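You operate a simulated robot arm through the tools that you are given. There is no shell and no other tool. Be economical: measure what you need, move in short steps, check, and stop when the job is done.

You run a simulated robot arm. Do the job below in one go: nothing can be reset, and whatever is moved stays where it is left.

Task
Take the old brass lens on the top of the long bench and put it away on the lower shelf of the wall rack. Stack the box that says "audio" from the top of the long bench on top of the box that says "leads". Take the blue cloth dabber on the top of the long bench and put it away on the front top of the cleaning table. Take the purple extension ring on the top of the long bench and put it away on the blue ring mat. Put the white bar shim that says "0.3" from the top of the long bench on top of the gold extension ring and the white bar shim labelled "0.6" on the top of the wash bench. Put the 0.1 grey shim from the top of the long bench on top of the grey plastic box and the 0.2 grey shim on the top of the dry cabinet. The order is free. Set down upright: old brass lens, blue cloth dabber.

It is judged by the outcome, as a careful person would: the job done as asked, and still so three seconds after it is handed in. It fails if anything else is knocked over, pushed out of place, dropped, spilled or broken. Flat cloth is picked up by pressing the open fingertips on it (5 to 10 N) and closing them slowly along it; thin cloth reads only 2 to 8 mm in the jaws.

Robot
A 7-joint arm with a two-finger parallel gripper on a trunk, on a base that drives. Base frame: it is fixed to the floor where the robot stands at the start and does not move with it; the origin is under the middle of the robot, x ahead of it, y to its left, z up; the surface under the hand at the start is at about z = 800. Lengths are in mm, angles in degrees, forces in N, time in s.
With the tool pointing down near the work surface it reaches from about 420 to 900 mm from the robot's upright axis, wherever it stands. Its first joint turns from -17.0 to 126.0 degrees. Places, roughly: blue cloth dabber (6x6x6 cm) [600, -400, 800]; blue ring mat [-900, -400, 800]; front top of the cleaning table [-2800, -400, 800]; gold extension ring [500, -1250, 750]; grey plastic box [1000, -500, 750]; grey shim [750, -1250, 750]; lower shelf of the wall rack (80x20 cm) [-2040, 2680, 1220]; narrow purple box, narrow teal box, upright orange [750, -250, 750]; old brass lens (8x8x11 cm) [800, 0, 900]; purple extension ring [750, -750, 750]; top of the dry cabinet [-500, -2400, 1500]; top of the wash bench [-3500, -2400, 800]; white bar shim [500, -1000, 750]. Payload 1.57 kg.
The tool frame sits at the grasp point between the pads (the TCP): z along the fingers, y along the line on which they close. The tips reach 30 mm beyond it. The gripper opens to 80 mm. The fingers are 17 mm wide and 12 mm thick; the gripper's body (40 by 82 mm) begins 80 mm behind the TCP.
Orientation is told as [roll, pitch, yaw] about the base's x, y, z axes, in that order, counted from this pose: with the fingers straight down and closing along the base's y, the tool's x points along the base's -x, its y along +y and its z along -z.

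Tools
- The arm moves only by the tool jog_arm. Its argument "moves" is a list of rows, each a list of 3 entries, a list of its own where there are three numbers: the finger opening in cm, from 0 to 8, then the shift along the tool's x, y, z in cm, then the turn, a rotation vector about the tool's x, y, z in degrees. In form: [[grip, [dx, dy, dz], [wx, wy, wz]], ...]. A call has 1 to 12 rows; each row is the pose to reach, as a shift and turn from the pose commanded when the call began, along the tool's axes at that moment. Rows are played at 5 a second. More than 50 mm and 8.6 degrees between two rows, or a gripper value outside its range, and nothing of the call is played. A pose out of reach is approached as far as the arm can. The call stops where the force on the tool passes 40 N (or 10 N more than at its start, if that is more) or the arm is blocked; 0.2 s more then pass. Each finger travels about 45 mm/s and halts on what it meets, pressing with about 36 N; the grip force reading is that of the motor and also rises with nothing between the fingers. The clock runs only during rows and for 0.2 s after the last one: add rows that repeat a pose to give the fingers time. The reply holds the time, the measured pose of the TCP, the force on the tool along the base axes, the opening and the grip force, in the units named above and with some noise, with the torque about the TCP (base axes, N m) and any sound that the robot's microphone picked up, and new pictures: "pictures" is both (left out), scene, wrist or none.
- Cameras (640 x 400 px; columns grow to the right, rows downward): "scene" is now at [-76.8, -287.9, 1321.5]; the picture's right is [-0.99, -0.13, 0.00], its down [-0.12, 0.89, -0.45] and it looks along [0.06, -0.44, -0.90] (base axes); focal length 214 px, centre (320, 200). "wrist" rides on the gripper at [72, -6, -122] in the tool frame; the picture's right is [0.09, 1.00, 0.00], its down [-0.84, 0.08, -0.54] and it looks along [-0.54, 0.05, 0.84] (tool axes); focal length 238 px, centre (320, 200). There is no depth. A picture from a camera that has moved, and an enlarged one, comes with that camera's place and axes in the base frame and with its lens. The place of the scene camera against the robot may be out by one fixed shift of up to 18 mm in any direction.
- slide_trunk(by): slides the trunk up (or, below 0, down) by that many mm; the arm and the scene camera ride with it, the base frame stays. It gives what a move gives, with no picture.
- steer(legs): drives the robot by 1 to 6 legs, each [ahead, left, turn to the left] in mm, mm and degrees, along the robot's own axes; the way and the turn of a leg run together, so that a leg with both is an arc; at most 1500 mm and 180 degrees a leg. The arm and the cameras ride along, it lands a little off, and it stops where it bumps. It gives what a move gives, and a new picture of the scene camera.
- aim_head(pan, tilt): turns the head with the scene camera to pan (to the left, within 109 degrees either way) and tilt (down, from -29 to 69), counted from straight ahead of the robot. It gives what a move gives, and a new picture of the scene camera.
- inspect(camera, box): a new picture of the part [left, top, right, bottom] of that camera's present view, enlarged. The clock stands still meanwhile.
- sign_off(): hands the job in; it is judged then, once.

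Go step by step. Nothing tells you exact positions but the pictures and the camera data: compare them with the known pose of the tool, close in by small moves and look again before you grip or let go. The budget is 483 turns and 360 pictures, counting those below and the enlarged ones. Unless the task says otherwise, let go and move clear before handing in, and close with one line.

The tools are called after "Call:" as name(argument=value, ...) on one line, values as JSON. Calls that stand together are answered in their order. jog_arm: Moves the arm, as the interface text tells. Its arguments: {"type":"object","properties":{"moves":{"type":"array","items":{"type":"array"}},"pictures":{"type":"string","enum":["both","scene","wrist","none"]}},"required":["moves"]} The other tools are called the same way: slide_trunk (by) slides the trunk up or down; steer (legs) drives the base; aim_head (pan, tilt) turns the head that bears the scene camera; inspect (camera, box) takes an enlarged picture of a part of a camera's view; sign_off () hands the job in.

At the start:

```text
time_s: 0.0
position: [709.6, -35.5, 1104.2]
ee_rot: [0.0, -0.1, 0.1]
wrist_force: [-0.5, 0.2, 0.5]
moment: [0.01, 0.02, -0.02]
width: 80.1
finger_force: 0.0
trunk travel left (down, up): [-725.0, 65.0]
robot x, y, heading: [-3.7, -0.8, -0.1]
head pan, tilt: [-82.5, 63.5]
```

scene: 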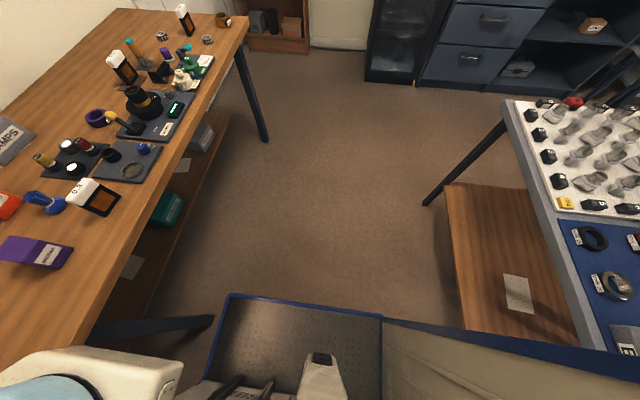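
wrist: 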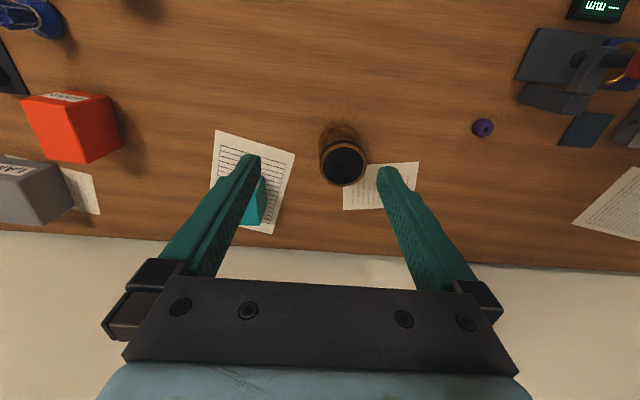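

I see the long bench ahead and right of me, with the brass lens probably beneath the gripper. I'll look around with the head first.

Call:
aim_head(pan=-20, tilt=45)

Call:
aim_head(pan=-55, tilt=40)

Call:
aim_head(pan=30, tilt=30)

```text
time_s: 1.3
position: [709.5, -36.0, 1103.8]
ee_rot: [0.1, 0.1, 0.1]
wrist_force: [-0.2, -0.2, -0.4]
moment: [-0.01, -0.02, 0.0]
width: 80.1
finger_force: 0.0
trunk travel left (down, up): [-725.0, 65.0]
robot x, y, heading: [5.0, -0.4, -0.1]
head pan, tilt: [-20.0, 45.0]
camera scene: at [-8.6, -253.8, 1345.0], right [-0.34, -0.94, 0.0], down [-0.66, 0.24, -0.71], along [0.66, -0.24, -0.71], focal length 214 px, centre (320, 200)
```

scene: 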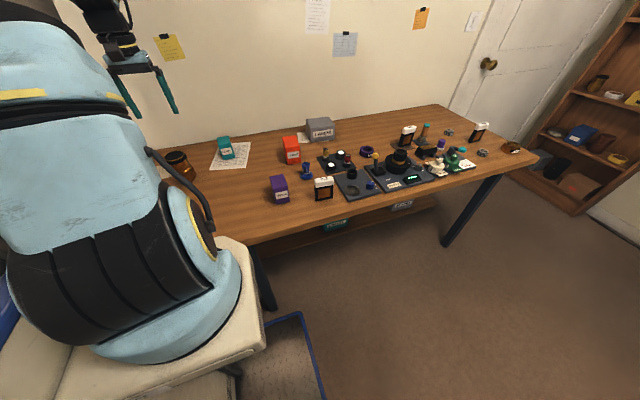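

```text
time_s: 2.3
position: [708.6, -33.8, 1103.9]
ee_rot: [0.0, 0.0, -0.1]
wrist_force: [-0.2, -0.6, -0.2]
moment: [-0.02, 0.02, -0.02]
width: 79.8
finger_force: 0.0
trunk travel left (down, up): [-725.0, 65.0]
robot x, y, heading: [0.0, -0.1, -0.4]
head pan, tilt: [-55.0, 40.0]
camera scene: at [-36.1, -295.6, 1352.2], right [-0.82, -0.57, 0.0], down [-0.37, 0.53, -0.77], along [0.44, -0.63, -0.64], focal length 214 px, centre (320, 200)
```

scene: 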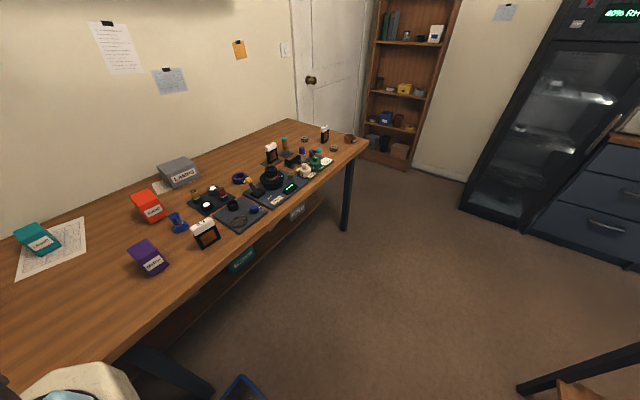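

```text
time_s: 3.9
position: [708.6, -34.6, 1104.2]
ee_rot: [0.0, 0.0, 0.0]
wrist_force: [0.0, -0.3, 0.0]
moment: [-0.01, 0.02, -0.02]
width: 80.0
finger_force: 0.0
trunk travel left (down, up): [-725.0, 65.0]
robot x, y, heading: [1.9, -0.2, -0.2]
head pan, tilt: [30.0, 30.0]
camera scene: at [-6.6, -180.8, 1367.6], right [0.5, -0.87, 0.0], down [-0.43, -0.25, -0.87], along [0.75, 0.43, -0.5], focal length 214 px, centre (320, 200)
```

scene: 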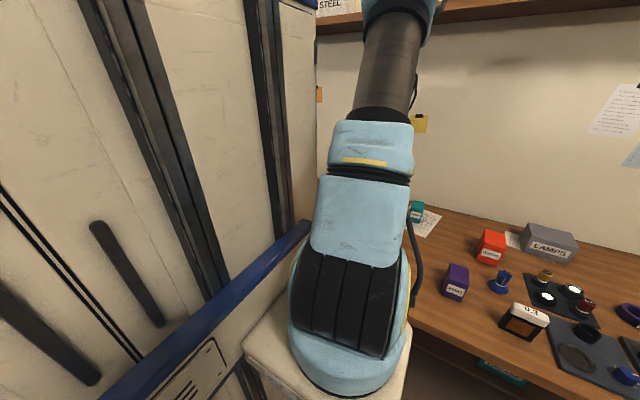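

The bench carries several labelled boxes, the dabber and rings. I'll look at each in close-up.

Call:
aim_head(pan=-35, tilt=40)

Call:
inspect(camera="scene", box=[40, 100, 260, 260])

Call:
inspect(camera="scene", box=[200, 100, 330, 220])

Call:
inspect(camera="scene", box=[290, 80, 450, 200])

```text
time_s: 5.3
position: [709.0, -36.0, 1104.6]
ee_rot: [0.0, -0.1, 0.0]
wrist_force: [1.1, 0.6, -0.2]
moment: [0.03, -0.01, 0.05]
width: 80.0
finger_force: 0.0
trunk travel left (down, up): [-725.0, 65.0]
robot x, y, heading: [-2.5, -1.3, 0.0]
head pan, tilt: [-35.0, 40.0]
camera scene: at [-15.3, -274.7, 1352.2], right [-0.57, -0.82, 0.0], down [-0.53, 0.37, -0.77], along [0.63, -0.44, -0.64], focal length 214 px, centre (320, 200)
```

scene: 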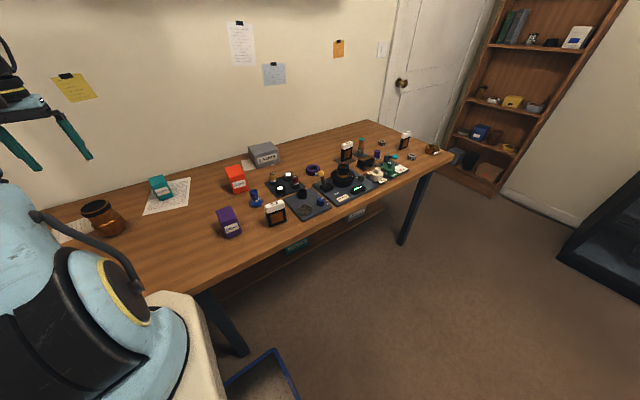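

```text
2.50 times, centred on (150, 180) of scene
camera zoom: at [-15.3, -274.7, 1352.2], right [-0.57, -0.82, 0.0], down [-0.53, 0.37, -0.77], along [0.63, -0.44, -0.64], focal length 536 px, centre (745, 250)
```

zoom: 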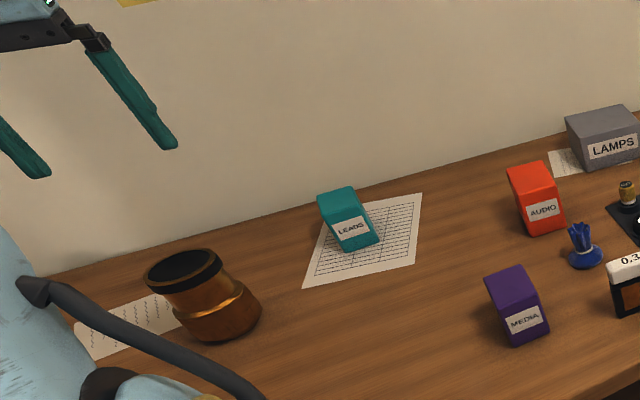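

```text
3.33 times, centred on (265, 160) of scene
camera zoom: at [-15.3, -274.7, 1352.2], right [-0.57, -0.82, 0.0], down [-0.53, 0.37, -0.77], along [0.63, -0.44, -0.64], focal length 715 px, centre (503, 333)
```

zoom: 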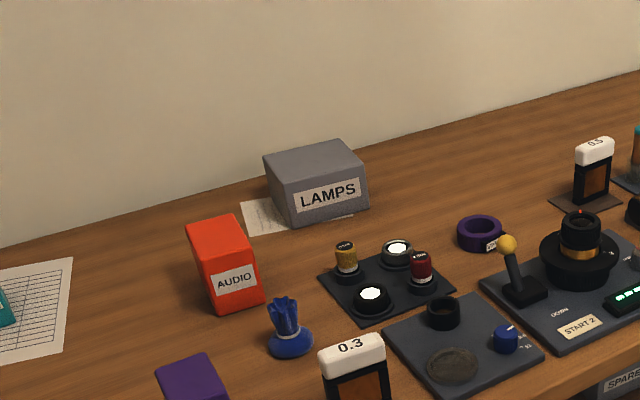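

```text
3.33 times, centred on (370, 140) of scene
camera zoom: at [-15.3, -274.7, 1352.2], right [-0.57, -0.82, 0.0], down [-0.53, 0.37, -0.77], along [0.63, -0.44, -0.64], focal length 715 px, centre (153, 400)
```

zoom: 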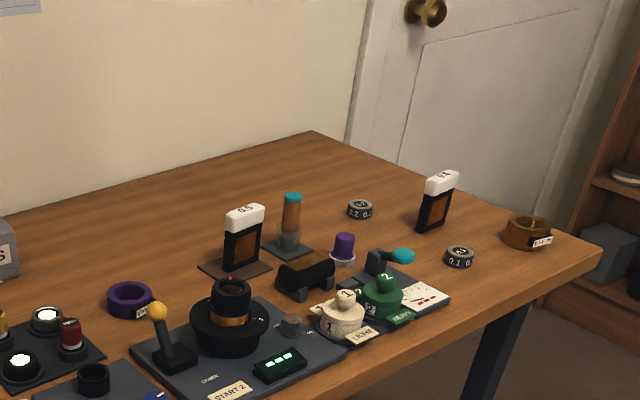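

I'll zoom the wrist view on the lens to find its diameter and position.

Call:
inspect(camera="wrist", box=[200, 80, 480, 255])

Call:
jog_arm(moves=[[8, [-4, 2, 4], [0, 0, 0]], [8, [-8, 4, 7], [0, 0, 0]], [8, [-8, 4, 10], [0, 0, 0]]], pictures="both")

```text
2.29 times, centred on (340, 168) of wrist
camera zoom: at [638.1, -42.2, 1225.1], right [-0.09, 1.0, 0.0], down [0.84, 0.08, 0.54], along [0.54, 0.05, -0.84], focal length 545 px, centre (274, 274)
```

zoom: 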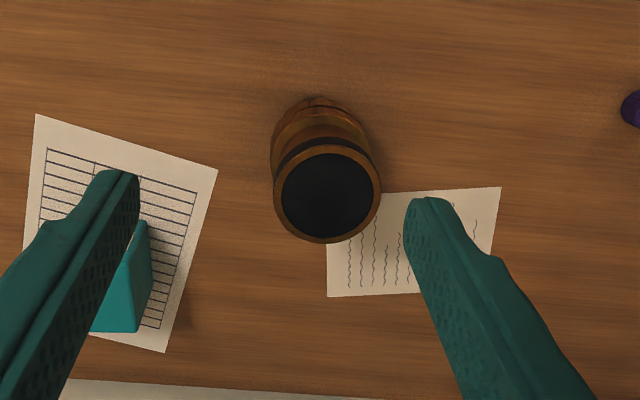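

```text
refused: row 1 steps farther than a row can; nothing moved
```

Call:
jog_arm(moves=[[8, [-3, 2, 2], [0, 0, 0]], [8, [-6, 4, 4], [0, 0, 0]], [8, [-6.5, 4, 8], [0, 0, 0]], [8, [-6.5, 4, 10], [0, 0, 0]]], pictures="both")

```text
time_s: 6.3
position: [773.9, 4.6, 1003.9]
ee_rot: [-0.1, 0.0, 0.0]
wrist_force: [-0.1, 0.2, -0.6]
moment: [0.0, 0.01, 0.0]
width: 79.7
finger_force: 0.1
trunk travel left (down, up): [-725.0, 65.0]
robot x, y, heading: [-0.8, 5.1, 0.0]
head pan, tilt: [-35.0, 40.0]
camera scene: at [-15.5, -274.7, 1352.3], right [-0.57, -0.82, 0.0], down [-0.53, 0.37, -0.77], along [0.63, -0.44, -0.64], focal length 214 px, centre (320, 200)
camera wrist: at [703.1, -2.4, 1125.3], right [-0.09, 1.0, 0.0], down [0.84, 0.08, 0.54], along [0.54, 0.05, -0.84], focal length 238 px, centre (320, 200)
```

scene: 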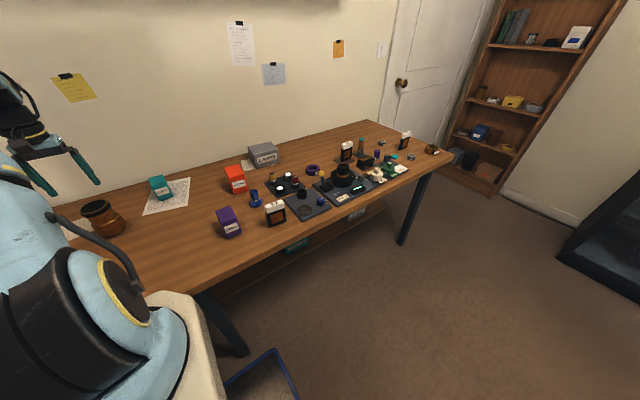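
wrist: 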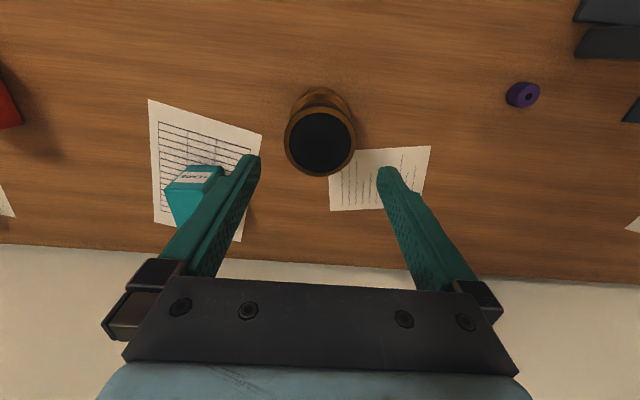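

Call:
jog_arm(moves=[[8, [-1.8, 0.2, 3], [0, 0, 0]], [8, [-1.8, 0.2, 5.5], [0, 0, 0]]], pictures="wrist")

Call:
inspect(camera="wrist", box=[220, 80, 420, 205])

```text
time_s: 6.9
position: [791.1, 5.6, 949.4]
ee_rot: [-0.1, 0.0, -0.1]
wrist_force: [-0.8, -0.9, 0.8]
moment: [0.04, -0.02, 0.01]
width: 79.7
finger_force: 0.0
trunk travel left (down, up): [-725.0, 65.0]
robot x, y, heading: [0.8, -2.1, 0.0]
head pan, tilt: [-35.0, 40.0]
camera wrist: at [719.5, -0.4, 1070.0], right [-0.09, 1.0, 0.0], down [0.84, 0.08, 0.54], along [0.54, 0.05, -0.84], focal length 238 px, centre (320, 200)
```

wrist: 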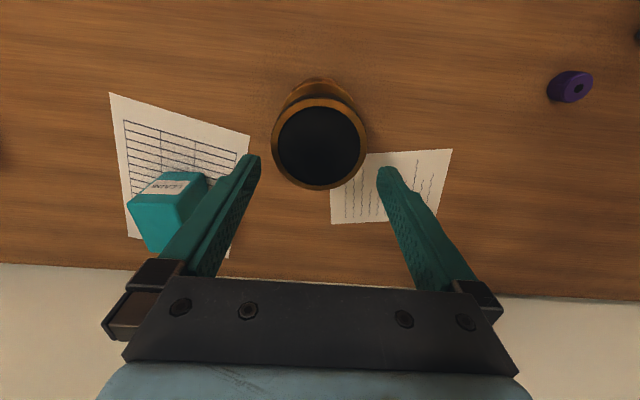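

```text
3.20 times, centred on (320, 142) of wrist
camera zoom: at [719.5, -0.4, 1070.0], right [-0.09, 1.0, 0.0], down [0.84, 0.08, 0.54], along [0.54, 0.05, -0.84], focal length 763 px, centre (320, 384)
```

zoom: 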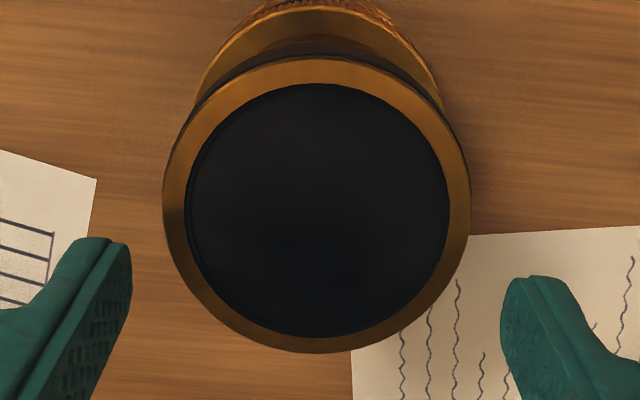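

The lens top is near (776, 4, 913), so the bench is at about 800. I'll centre over it and look again before descending.

Call:
jog_arm(moves=[[8, [1.5, -0.1, 0], [0, 0, 0]], [8, [1.5, -0.1, 0], [0, 0, 0]]], pictures="wrist")

Call:
aim_head(pan=0, tilt=35)

```text
time_s: 7.5
position: [775.5, 5.3, 949.9]
ee_rot: [0.0, 0.0, 0.0]
wrist_force: [0.0, -0.4, -0.7]
moment: [-0.03, 0.0, -0.01]
width: 79.9
finger_force: 0.1
trunk travel left (down, up): [-725.0, 65.0]
robot x, y, heading: [1.3, 1.3, -0.0]
head pan, tilt: [-35.0, 40.0]
camera wrist: at [705.2, -0.9, 1070.1], right [-0.09, 1.0, 0.0], down [0.84, 0.08, 0.54], along [0.54, 0.05, -0.84], focal length 238 px, centre (320, 200)
```

wrist: 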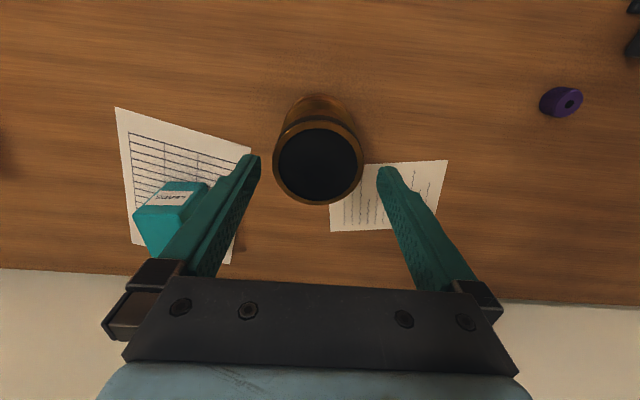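

```text
time_s: 8.5
position: [775.5, 5.5, 949.3]
ee_rot: [0.0, 0.0, 0.0]
wrist_force: [-0.4, -0.4, -0.5]
moment: [0.01, -0.05, 0.03]
width: 79.9
finger_force: 0.0
trunk travel left (down, up): [-725.0, 65.0]
robot x, y, heading: [-0.2, 1.1, -0.0]
head pan, tilt: [0.0, 35.0]
camera scene: at [3.1, -226.0, 1359.8], right [0.0, -1.0, 0.0], down [-0.57, 0.0, -0.82], along [0.82, 0.0, -0.57], focal length 214 px, centre (320, 200)
```

scene: 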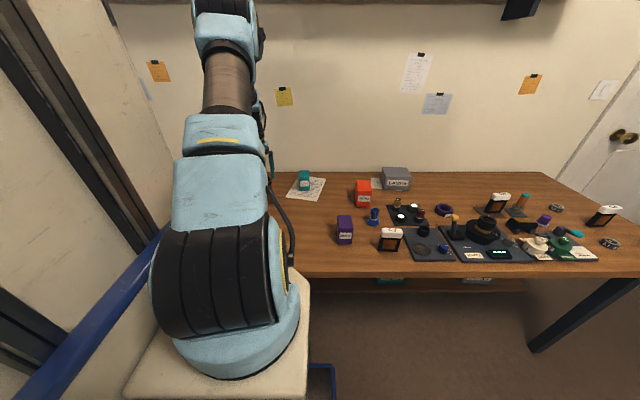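

Call:
jog_arm(moves=[[8, [0.3, -0.1, 2], [0, 0, 0]], [8, [0.3, -0.1, 4], [0, 0, 0]], [8, [0.3, -0.1, 5.5], [0, 0, 0]]], pictures="wrist")

```text
time_s: 9.3
position: [772.8, 4.6, 894.3]
ee_rot: [0.0, 0.0, 0.0]
wrist_force: [0.4, 0.1, 0.2]
moment: [-0.03, 0.0, 0.0]
width: 80.0
finger_force: 0.0
trunk travel left (down, up): [-725.0, 65.0]
robot x, y, heading: [-1.4, 1.1, 0.0]
head pan, tilt: [0.0, 35.0]
camera wrist: at [702.7, -1.9, 1015.0], right [-0.09, 1.0, 0.0], down [0.84, 0.08, 0.54], along [0.54, 0.05, -0.84], focal length 238 px, centre (320, 200)
```

wrist: 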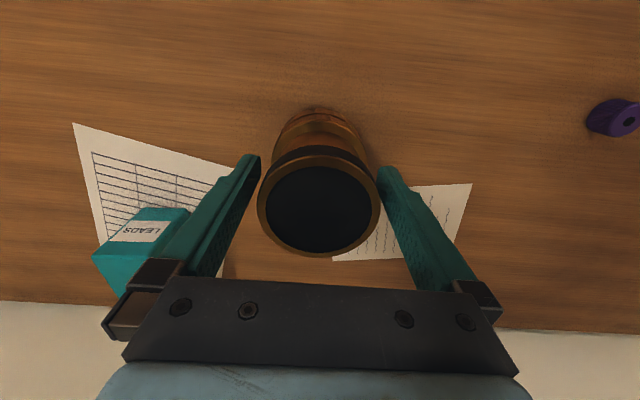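

Call:
jog_arm(moves=[[5, [0, 0, 0], [0, 0, 0]], [5, [0, 0, 0], [0, 0, 0]], [5, [0, 0, 0], [0, 0, 0]]], pictures="wrist")

```text
time_s: 10.1
position: [773.4, 5.0, 893.9]
ee_rot: [0.1, 0.0, 0.0]
wrist_force: [-0.1, -1.2, 0.2]
moment: [-0.03, -0.04, -0.01]
width: 65.7
finger_force: 32.5
trunk travel left (down, up): [-725.0, 65.0]
robot x, y, heading: [2.1, 3.9, 0.0]
head pan, tilt: [0.0, 35.0]
camera wrist: at [702.9, -2.0, 1015.0], right [-0.09, 1.0, 0.0], down [0.84, 0.08, 0.54], along [0.54, 0.05, -0.84], focal length 238 px, centre (320, 200)
```

wrist: 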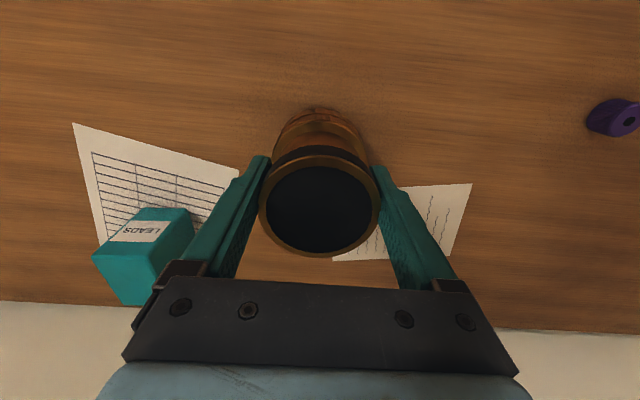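

The lens is gripped at 65.7 mm. I'll lift it and look around for the route.

Call:
jog_arm(moves=[[5, [0, 0, -2], [0, 0, 0]], [5, [0, 0, -5], [0, 0, 0]], [5, [0, 0, -10], [0, 0, 0]], [5, [2, -1, -14], [0, 0, 0]], [5, [5, -2, -17], [0, 0, 0]], [5, [5, -2, -17], [0, 0, 0]]], pictures="wrist")

Call:
aim_head(pan=-105, tilt=25)

Call:
aim_head(pan=100, tilt=25)

```text
time_s: 11.5
position: [725.5, -15.4, 1065.5]
ee_rot: [-0.1, 0.1, 0.0]
wrist_force: [0.2, 0.6, -2.6]
moment: [0.01, 0.02, -0.01]
width: 65.7
finger_force: 36.1
trunk travel left (down, up): [-725.0, 65.0]
robot x, y, heading: [-2.6, 0.9, 0.0]
head pan, tilt: [0.0, 35.0]
camera wrist: at [655.5, -21.8, 1186.9], right [-0.09, 1.0, 0.0], down [0.84, 0.08, 0.54], along [0.54, 0.05, -0.84], focal length 238 px, centre (320, 200)
```

wrist: 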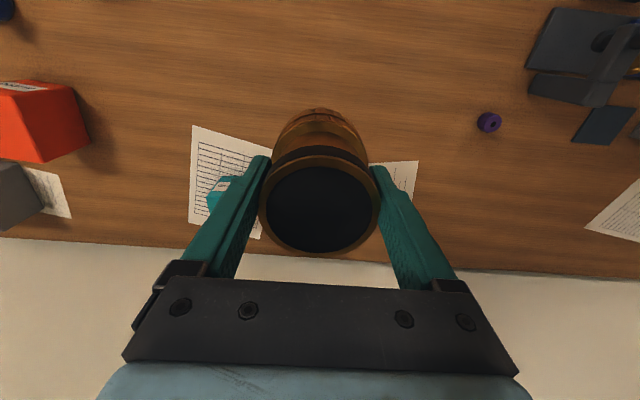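

```text
time_s: 13.3
position: [726.1, -16.5, 1066.9]
ee_rot: [-0.1, 0.0, 0.0]
wrist_force: [-1.1, -0.7, -3.2]
moment: [-0.02, 0.02, -0.01]
width: 65.6
finger_force: 36.0
trunk travel left (down, up): [-725.0, 65.0]
robot x, y, heading: [-0.5, 1.4, -0.1]
head pan, tilt: [-105.0, 25.0]
camera scene: at [-108.6, -315.0, 1375.6], right [-0.97, 0.26, 0.0], down [0.11, 0.41, -0.91], along [-0.23, -0.88, -0.42], focal length 214 px, centre (320, 200)
```

scene: 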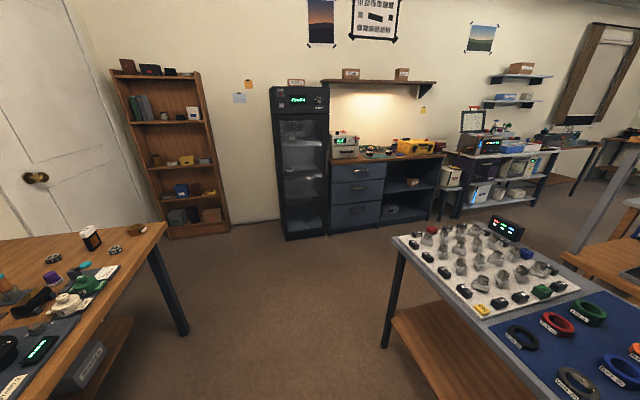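

```text
time_s: 16.3
position: [725.6, -14.0, 1066.3]
ee_rot: [-0.1, 0.1, 0.0]
wrist_force: [1.4, 0.0, -2.9]
moment: [0.0, 0.01, -0.02]
width: 65.4
finger_force: 36.3
trunk travel left (down, up): [-725.0, 65.0]
robot x, y, heading: [-1.7, 0.8, -0.2]
head pan, tilt: [100.0, 25.0]
camera scene: at [-100.8, -135.2, 1375.6], right [0.98, 0.17, 0.0], down [0.07, -0.42, -0.91], along [-0.16, 0.89, -0.42], focal length 214 px, centre (320, 200)
```

scene: 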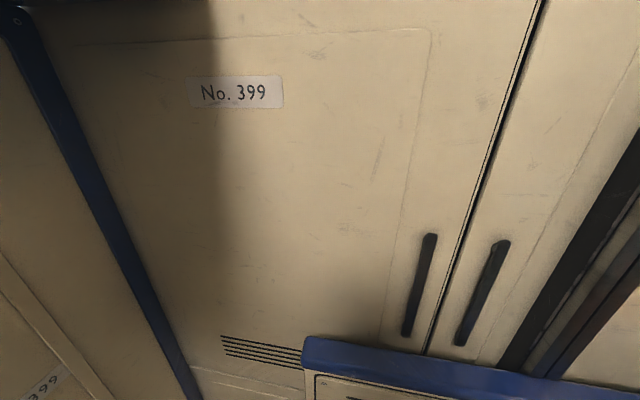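

The tall cream cabinet to my left appears to be the robot's own mast. I'll tuck the lens in and up, back off a little from the bench, and turn to look at the rest of the room.

Call:
jog_arm(moves=[[5, [4, 0, -2], [0, 0, 0]], [5, [8, 0, -4], [0, 0, 0]], [5, [12, 0, -6], [0, 0, 0]], [5, [16, 0, -8], [0, 0, 0]], [5, [20, 0, -10], [0, 0, 0]], [5, [20, 0, -10], [0, 0, 0]]], pictures="none")

Call:
aim_head(pan=-90, tilt=35)

Call:
steer(legs=[[-115, 0, 0], [0, 0, -45]])

```text
time_s: 17.7
position: [524.2, -15.5, 1163.4]
ee_rot: [0.0, 0.0, -0.1]
wrist_force: [1.0, 0.4, -3.1]
moment: [0.0, 0.02, -0.03]
width: 65.6
finger_force: 35.9
trunk travel left (down, up): [-725.0, 65.0]
robot x, y, heading: [-1.2, 3.6, 0.1]
head pan, tilt: [100.0, 25.0]
```

```text
time_s: 20.5
position: [525.0, -15.9, 1163.2]
ee_rot: [0.1, 0.0, 0.0]
wrist_force: [-0.2, 0.0, -3.7]
moment: [-0.06, 0.03, 0.01]
width: 65.4
finger_force: 35.8
trunk travel left (down, up): [-725.0, 65.0]
robot x, y, heading: [-1.1, -0.4, -0.1]
head pan, tilt: [-90.0, 35.0]
camera scene: at [-84.8, -314.0, 1359.8], right [-1.0, 0.0, 0.0], down [0.0, 0.57, -0.82], along [0.0, -0.82, -0.57], focal length 214 px, centre (320, 200)
```

scene: 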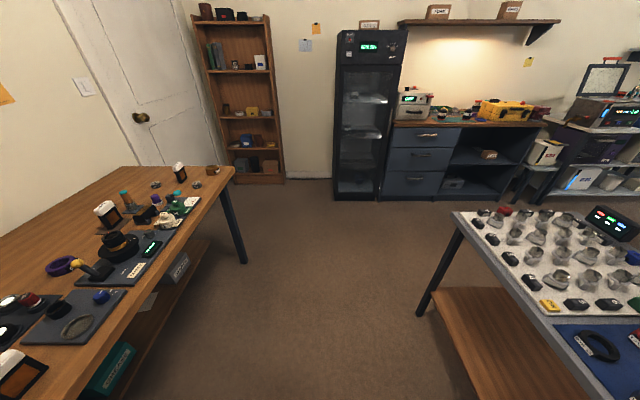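

```text
time_s: 23.8
position: [246.7, -379.4, 1162.8]
ee_rot: [0.0, -0.1, -44.8]
wrist_force: [0.8, 0.9, -3.6]
moment: [0.02, 0.0, 0.03]
width: 65.4
finger_force: 36.3
trunk travel left (down, up): [-725.0, 65.0]
robot x, y, heading: [-118.5, 1.5, -44.7]
head pan, tilt: [-90.0, 35.0]
camera scene: at [-402.3, -166.0, 1359.8], right [-0.71, 0.7, 0.0], down [0.4, 0.41, -0.82], along [-0.58, -0.58, -0.57], focal length 214 px, centre (320, 200)
```

scene: 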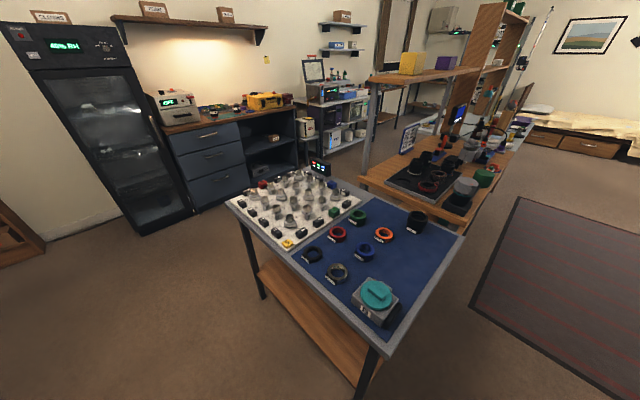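

Call:
steer(legs=[[0, 0, -45]])

Call:
steer(legs=[[0, 0, -60]])

```text
time_s: 26.2
position: [-121.6, -525.5, 1163.3]
ee_rot: [0.0, 0.0, -89.0]
wrist_force: [0.6, 0.4, -3.3]
moment: [0.03, 0.01, -0.02]
width: 65.4
finger_force: 36.0
trunk travel left (down, up): [-725.0, 65.0]
robot x, y, heading: [-114.9, 0.1, -88.8]
head pan, tilt: [-90.0, 35.0]
camera scene: at [-441.3, 78.0, 1359.8], right [-0.02, 1.0, 0.0], down [0.57, 0.01, -0.82], along [-0.82, -0.01, -0.57], focal length 214 px, centre (320, 200)
```

scene: 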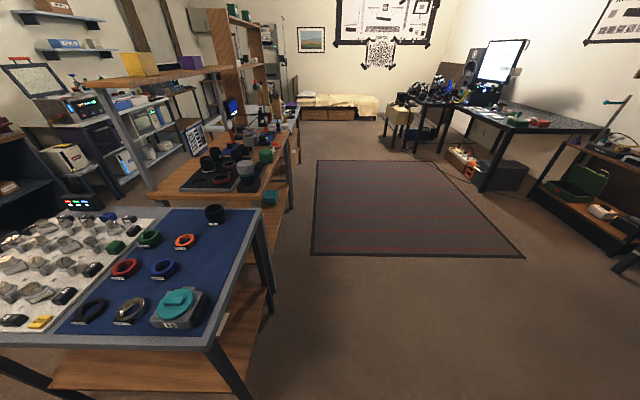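

```text
time_s: 29.2
position: [-569.7, -266.0, 1163.5]
ee_rot: [-0.1, 0.0, -148.1]
wrist_force: [0.4, 0.1, -3.5]
moment: [0.02, -0.02, 0.01]
width: 65.3
finger_force: 36.1
trunk travel left (down, up): [-725.0, 65.0]
robot x, y, heading: [-114.1, -1.4, -148.3]
head pan, tilt: [-90.0, 35.0]
camera scene: at [-222.9, 315.9, 1359.8], right [0.85, 0.53, 0.0], down [0.3, -0.49, -0.82], along [-0.43, 0.69, -0.57], focal length 214 px, centre (320, 200)
```

scene: 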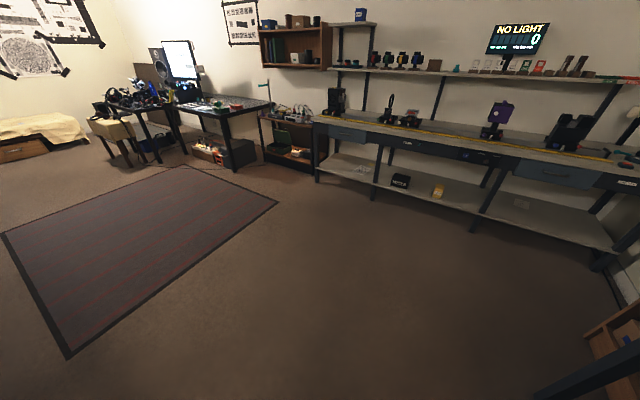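

The wall rack is the wooden one at upper left of centre. I'll zoom in on it.

Call:
inspect(camera="scene", box=[220, 0, 400, 110])

Call:
inspect(camera="scene", box=[150, 80, 360, 220])

```text
3.56 times, centred on (310, 55) of scene
camera zoom: at [-222.9, 315.9, 1359.8], right [0.85, 0.53, 0.0], down [0.3, -0.49, -0.82], along [-0.43, 0.69, -0.57], focal length 763 px, centre (356, 716)
```

zoom: 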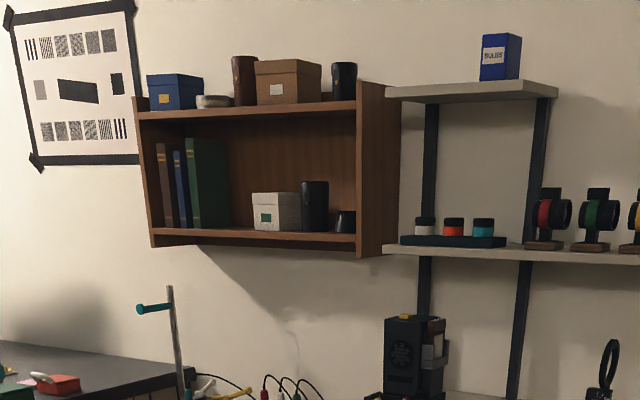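

```text
2.86 times, centred on (255, 150) of scene
camera zoom: at [-222.9, 315.9, 1359.8], right [0.85, 0.53, 0.0], down [0.3, -0.49, -0.82], along [-0.43, 0.69, -0.57], focal length 613 px, centre (506, 343)
```

zoom: 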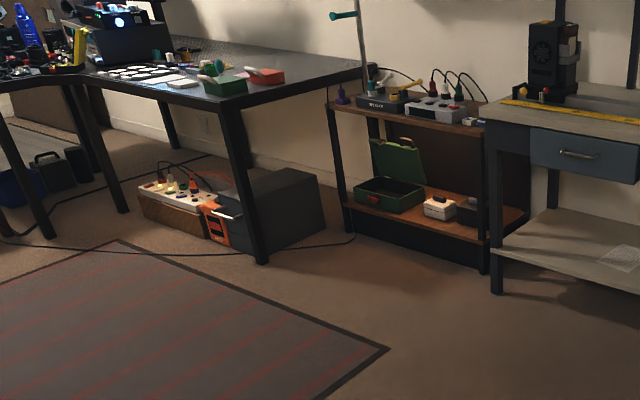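

The rack opening is only about 290 mm high, so a straight-down grip won't fit under its upper shelf. I'll go back to the bench, set the lens down, and regrip it with the tool tilted forward.

Call:
steer(legs=[[0, 0, 148.2], [115, 0, 0]])

Call:
aim_head(pan=-25, tilt=40)

```text
time_s: 36.3
position: [519.9, -75.2, 1163.2]
ee_rot: [0.0, 0.0, -5.2]
wrist_force: [0.2, -0.3, -4.1]
moment: [0.0, 0.03, 0.0]
width: 65.0
finger_force: 35.9
trunk travel left (down, up): [-725.0, 65.0]
robot x, y, heading: [-1.9, -8.7, -5.3]
head pan, tilt: [-90.0, 35.0]
camera scene: at [-116.4, -316.0, 1359.8], right [-1.0, 0.09, 0.0], down [0.05, 0.57, -0.82], along [-0.08, -0.82, -0.57], focal length 214 px, centre (320, 200)
```

scene: 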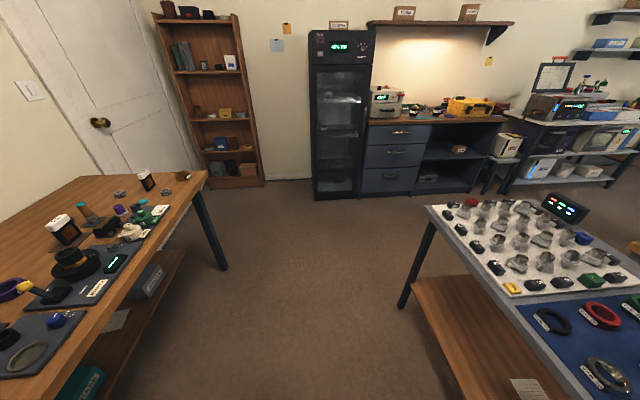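

```text
time_s: 37.7
position: [519.0, -74.4, 1164.3]
ee_rot: [0.0, 0.1, -5.3]
wrist_force: [0.9, -0.2, -3.0]
moment: [0.02, 0.03, -0.01]
width: 65.2
finger_force: 36.0
trunk travel left (down, up): [-725.0, 65.0]
robot x, y, heading: [-2.6, -8.6, -5.4]
head pan, tilt: [-25.0, 40.0]
camera scene: at [-34.8, -271.4, 1352.2], right [-0.51, -0.86, 0.0], down [-0.55, 0.33, -0.77], along [0.66, -0.39, -0.64], focal length 214 px, centre (320, 200)
```

scene: 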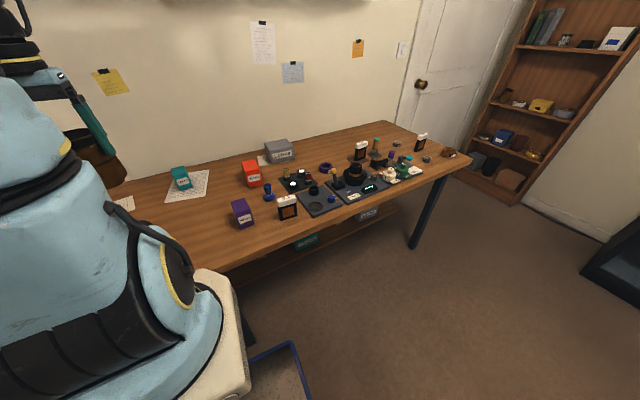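

Placing the lens back down in a clear spot, closer to me.

Call:
jog_arm(moves=[[5, [-4, 0, 2], [0, 0, 0]], [5, [-8, 0, 4], [0, 0, 0]], [5, [-12, 0, 6], [0, 0, 0]], [5, [-14, 0, 10], [0, 0, 0]], [5, [-14, 0, 14.5], [0, 0, 0]], [5, [-14, 0, 19], [0, 0, 0]], [5, [-14, 0, 23], [0, 0, 0]], [5, [-14, 0, 25.5], [0, 0, 0]], [5, [-14, 0, 26.5], [0, 0, 0]], [5, [-14, 0, 26.5], [0, 0, 0]]], pictures="wrist")

```text
time_s: 39.9
position: [659.8, -85.9, 897.3]
ee_rot: [0.0, 0.1, -5.3]
wrist_force: [0.2, 0.9, -3.8]
moment: [0.01, 0.07, 0.01]
width: 65.6
finger_force: 35.7
trunk travel left (down, up): [-725.0, 65.0]
robot x, y, heading: [-2.2, -11.4, -5.3]
head pan, tilt: [-25.0, 40.0]
camera wrist: at [587.7, -86.7, 1018.6], right [0.0, 1.0, 0.0], down [0.84, 0.0, 0.54], along [0.54, 0.0, -0.84], focal length 238 px, centre (320, 200)
```

wrist: 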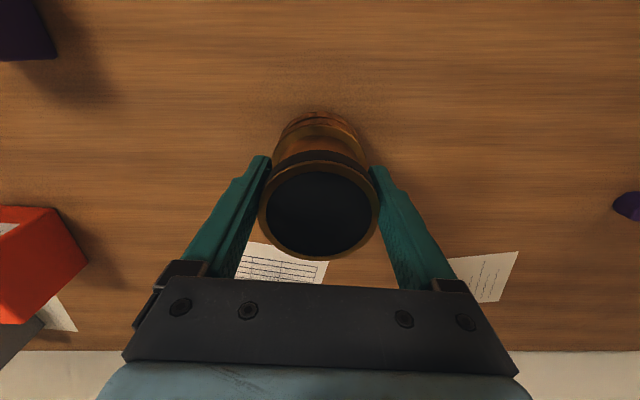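

Call:
jog_arm(moves=[[5, [0, 0, 0.15], [0, 0, 0]], [5, [0, 0, 0.3], [0, 0, 0]], [5, [0, 0, 0.4], [0, 0, 0]]], pictures="none")

```text
time_s: 40.7
position: [657.9, -88.0, 892.3]
ee_rot: [-0.1, 0.1, -5.3]
wrist_force: [-0.2, -0.2, -3.2]
moment: [0.02, 0.01, -0.03]
width: 65.3
finger_force: 36.0
trunk travel left (down, up): [-725.0, 65.0]
robot x, y, heading: [-2.1, -6.9, -5.2]
head pan, tilt: [-25.0, 40.0]
```

Call:
jog_arm(moves=[[5, [0, 0, 0.1], [0, 0, 0]], [5, [0, 0, 0.2], [0, 0, 0]], [5, [0, 0, 0.2], [0, 0, 0]]], pictures="none")

```text
time_s: 41.5
position: [658.0, -88.2, 894.9]
ee_rot: [0.0, -0.1, -5.3]
wrist_force: [-1.4, -4.4, 10.6]
moment: [-0.13, 0.03, -0.02]
width: 65.6
finger_force: 35.8
trunk travel left (down, up): [-725.0, 65.0]
robot x, y, heading: [-2.3, -9.9, -5.2]
head pan, tilt: [-25.0, 40.0]
```

Contact made. I'll release and back off upwards.

Call:
jog_arm(moves=[[8, [0, 0, -0.2], [0, 0, 0]], [8, [0, 0, -0.2], [0, 0, 0]], [8, [0, 0, -0.2], [0, 0, 0]], [8, [0, 0, -4], [0, 0, 0]], [8, [1, 0, -8], [0, 0, 0]], [8, [5, 0, -11], [0, 0, 0]]], pictures="wrist")

```text
time_s: 42.9
position: [608.7, -82.0, 1001.5]
ee_rot: [0.1, 0.1, -5.4]
wrist_force: [0.3, 1.2, -0.3]
moment: [-0.02, 0.04, 0.0]
width: 79.9
finger_force: 0.1
trunk travel left (down, up): [-725.0, 65.0]
robot x, y, heading: [-0.5, -14.1, -5.3]
head pan, tilt: [-25.0, 40.0]
camera wrist: at [538.0, -82.3, 1123.0], right [0.0, 1.0, 0.0], down [0.84, 0.0, 0.54], along [0.54, 0.0, -0.84], focal length 238 px, centre (320, 200)
```

wrist: 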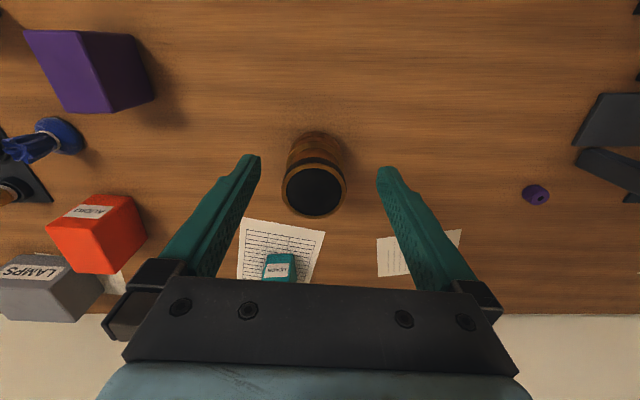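

Lens stands upright at about (658, -87). I'll tilt the tool 60° forward at a pulled-back pose.

Call:
jog_arm(moves=[[8, [0.7, 0, 0.6], [0, -7.5, 0]], [8, [1.4, 0, 1.2], [0, -15, 0]], [8, [2.1, 0, 1.8], [0, -22.5, 0]], [8, [2.8, 0, 2.4], [0, -30, 0]], [8, [3.5, 0, 3], [0, -37.5, 0]], [8, [4.2, 0, 3.6], [0, -45, 0]], [8, [4.9, 0, 4.2], [0, -52.5, 0]], [8, [5.4, 0, 4.8], [0, -60, 0]], [8, [5.4, 0, 4.8], [0, -60, 0]]], pictures="both")

```text
time_s: 44.9
position: [595.9, -60.8, 940.4]
ee_rot: [0.1, -60.2, -5.7]
wrist_force: [-1.1, -0.2, -0.7]
moment: [0.02, -0.05, 0.05]
width: 80.0
finger_force: 0.0
out of reach, approached as far as the arm can: row 3, 4, 6, 7, 8, 9
trunk travel left (down, up): [-725.0, 65.0]
robot x, y, heading: [-1.8, -10.5, -5.1]
head pan, tilt: [-25.0, 40.0]
camera scene: at [-33.3, -273.4, 1352.3], right [-0.51, -0.86, 0.0], down [-0.56, 0.33, -0.76], along [0.66, -0.39, -0.64], focal length 214 px, centre (320, 200)
camera wrist: at [456.1, -54.0, 937.8], right [0.05, 1.0, -0.08], down [-0.05, 0.08, 1.0], along [1.0, -0.05, 0.05], focal length 238 px, centre (320, 200)
```

scene: 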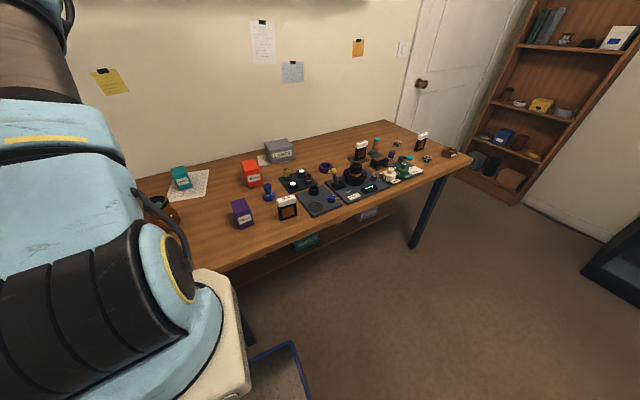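
wrist: 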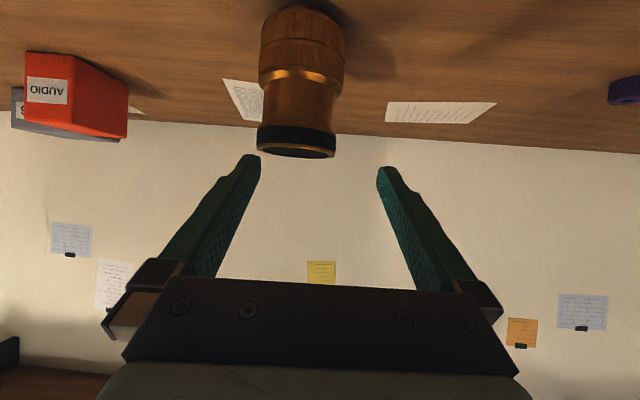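

Call:
steer(legs=[[-150, 0, 0]])

Call:
jog_arm(moves=[[8, [-1.5, 0, 2.6], [0, 0, 0]], [8, [-3, 0, 5.2], [0, 0, 0]], [8, [-3, 0, 5.2], [0, 0, 0]]], pictures="wrist")

```text
time_s: 46.2
position: [446.7, -45.8, 938.4]
ee_rot: [-0.1, -59.9, -5.3]
wrist_force: [-0.9, -0.1, 0.0]
moment: [-0.02, 0.03, 0.0]
width: 80.1
finger_force: 0.2
trunk travel left (down, up): [-725.0, 65.0]
robot x, y, heading: [-149.5, 1.0, -5.4]
head pan, tilt: [-25.0, 40.0]
camera scene: at [-181.6, -260.0, 1351.7], right [-0.5, -0.86, 0.0], down [-0.56, 0.32, -0.76], along [0.66, -0.38, -0.64], focal length 214 px, centre (320, 200)
```

scene: 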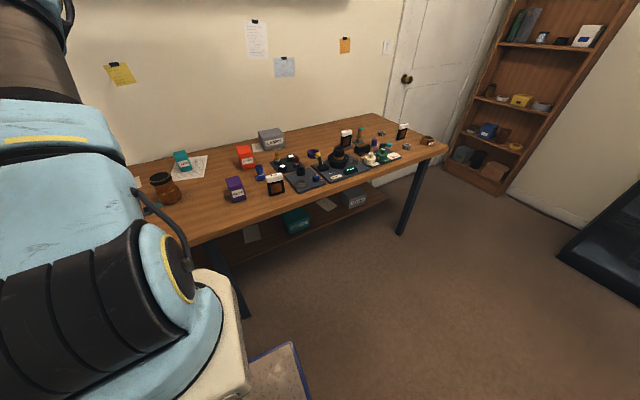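

```text
time_s: 47.0
position: [504.2, -50.1, 939.9]
ee_rot: [-0.3, -60.0, -5.2]
wrist_force: [-0.4, -1.2, 0.1]
moment: [-0.01, -0.02, -0.03]
width: 80.1
finger_force: 0.0
trunk travel left (down, up): [-725.0, 65.0]
robot x, y, heading: [-155.4, 3.5, -5.3]
head pan, tilt: [-25.0, 40.0]
camera wrist: at [364.5, -43.9, 938.1], right [0.05, 1.0, -0.08], down [-0.04, 0.08, 1.0], along [1.0, -0.04, 0.05], focal length 238 px, centre (320, 200)
```

wrist: 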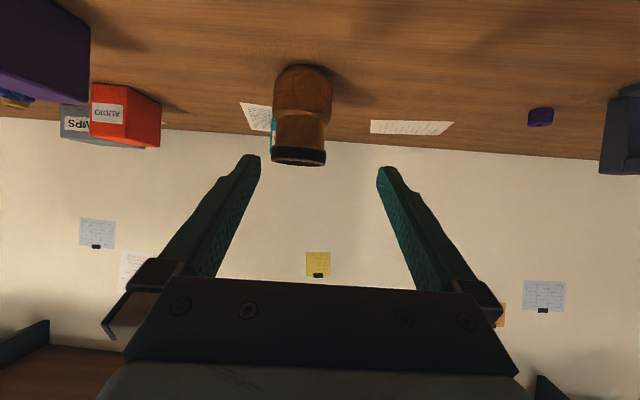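

Call:
jog_arm(moves=[[8, [0.7, -1.2, 1.9], [0, 0, 0]], [8, [1.4, -2.3, 3.9], [0, 0, 0]], [8, [2.07, -2.3, 5.8], [0, 0, 0]], [8, [2.07, -2.3, 5.8], [0, 0, 0]]], pictures="both")

```text
time_s: 48.0
position: [541.4, -77.2, 892.7]
ee_rot: [-0.3, -60.2, -5.2]
wrist_force: [0.0, 0.4, 0.1]
moment: [-0.01, 0.0, -0.01]
width: 80.2
finger_force: 0.0
trunk travel left (down, up): [-725.0, 65.0]
robot x, y, heading: [-153.7, 4.8, -5.5]
head pan, tilt: [-25.0, 40.0]
camera scene: at [-184.0, -257.5, 1352.2], right [-0.5, -0.86, 0.0], down [-0.56, 0.32, -0.77], along [0.66, -0.39, -0.64], focal length 214 px, centre (320, 200)
camera wrist: at [401.1, -70.1, 890.6], right [0.05, 1.0, -0.08], down [-0.04, 0.08, 1.0], along [1.0, -0.04, 0.05], focal length 238 px, centre (320, 200)
```

scene: 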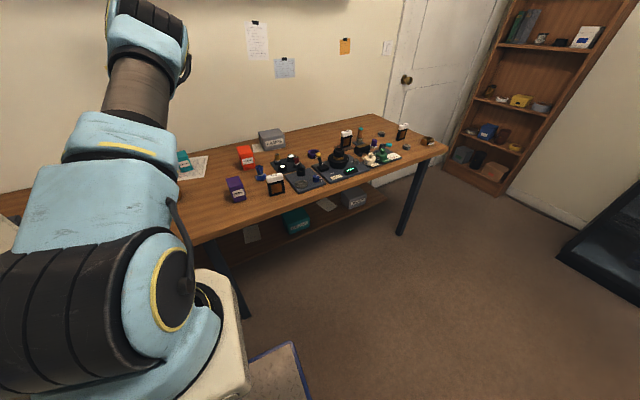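
wrist: 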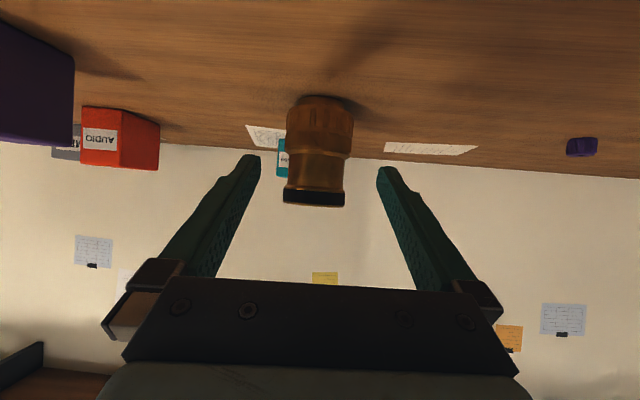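

Call:
jog_arm(moves=[[8, [-1.5, 0, 2.6], [0, 0, 0]], [8, [-3, 0, 5.2], [0, 0, 0]], [8, [-4.4, 0, 7.6], [0, 0, 0]], [8, [-5.2, 0, 9], [0, 0, 0]]], pictures="wrist")

```text
time_s: 49.0
position: [644.9, -86.6, 895.0]
ee_rot: [-0.3, -60.1, -5.3]
wrist_force: [0.1, 0.4, 0.7]
moment: [0.02, 0.01, 0.0]
width: 80.2
finger_force: 0.0
trunk travel left (down, up): [-725.0, 65.0]
robot x, y, heading: [-152.4, 4.5, -5.6]
head pan, tilt: [-25.0, 40.0]
camera wrist: at [505.0, -79.9, 891.8], right [0.05, 1.0, -0.08], down [-0.04, 0.08, 1.0], along [1.0, -0.04, 0.05], focal length 238 px, centre (320, 200)
```

wrist: 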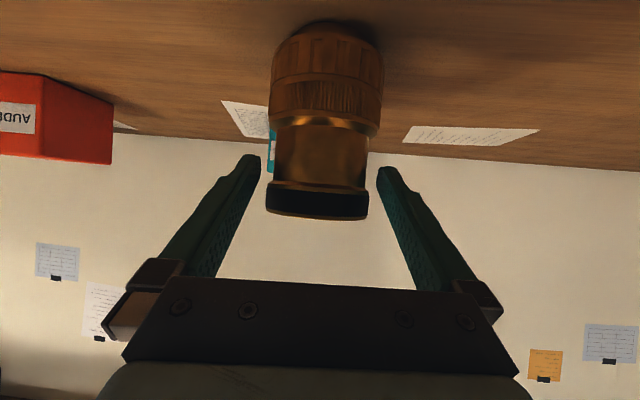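

Call:
jog_arm(moves=[[8, [-1.3, 0, 0.75], [0, 0, 0]], [5, [-1.3, 0, 0.75], [0, 0, 0]], [5, [-1.3, 0, 0.75], [0, 0, 0]], [5, [-1.3, 0, 0.75], [0, 0, 0]]], pictures="wrist")

```text
time_s: 50.0
position: [657.8, -89.4, 902.3]
ee_rot: [-0.3, -60.0, -5.2]
wrist_force: [1.1, 0.1, -0.7]
moment: [0.03, -0.01, -0.01]
width: 65.7
finger_force: 32.4
trunk travel left (down, up): [-725.0, 65.0]
robot x, y, heading: [-152.7, 6.1, -5.0]
head pan, tilt: [-25.0, 40.0]
camera wrist: at [518.2, -80.8, 899.3], right [0.05, 1.0, -0.08], down [-0.04, 0.08, 1.0], along [1.0, -0.04, 0.05], focal length 238 px, centre (320, 200)
```

wrist: 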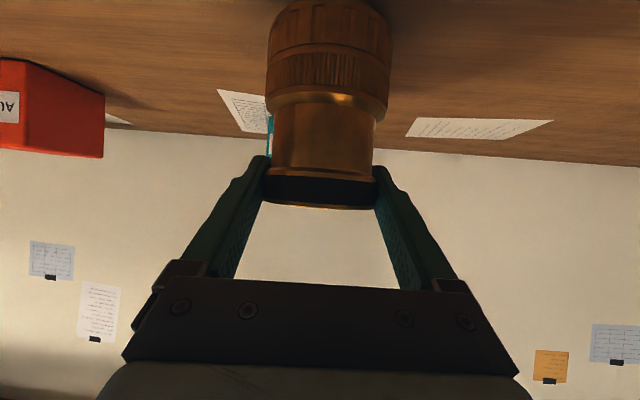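

Call:
jog_arm(moves=[[5, [-1.7, 0, -1], [0, 0, 0]], [5, [-5.2, 0, -3], [0, 0, 0]], [5, [-9, 0, -5.2], [0, 0, 0]], [5, [-13, 0, -7.5], [0, 0, 0]], [5, [-13, 0, -7.5], [0, 0, 0]]], pictures="wrist")

```text
time_s: 51.2
position: [658.5, -86.5, 1048.7]
ee_rot: [-0.2, -60.0, -5.3]
wrist_force: [-0.8, 0.0, -2.8]
moment: [0.0, 0.05, 0.03]
width: 65.3
finger_force: 36.1
trunk travel left (down, up): [-725.0, 65.0]
robot x, y, heading: [-152.5, 3.3, -5.0]
head pan, tilt: [-25.0, 40.0]
camera wrist: at [517.7, -78.7, 1046.6], right [0.05, 1.0, -0.08], down [-0.04, 0.08, 1.0], along [1.0, -0.04, 0.05], focal length 238 px, centre (320, 200)
```

wrist: 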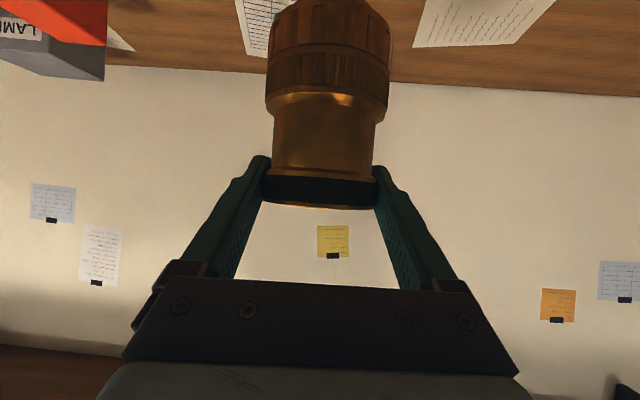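

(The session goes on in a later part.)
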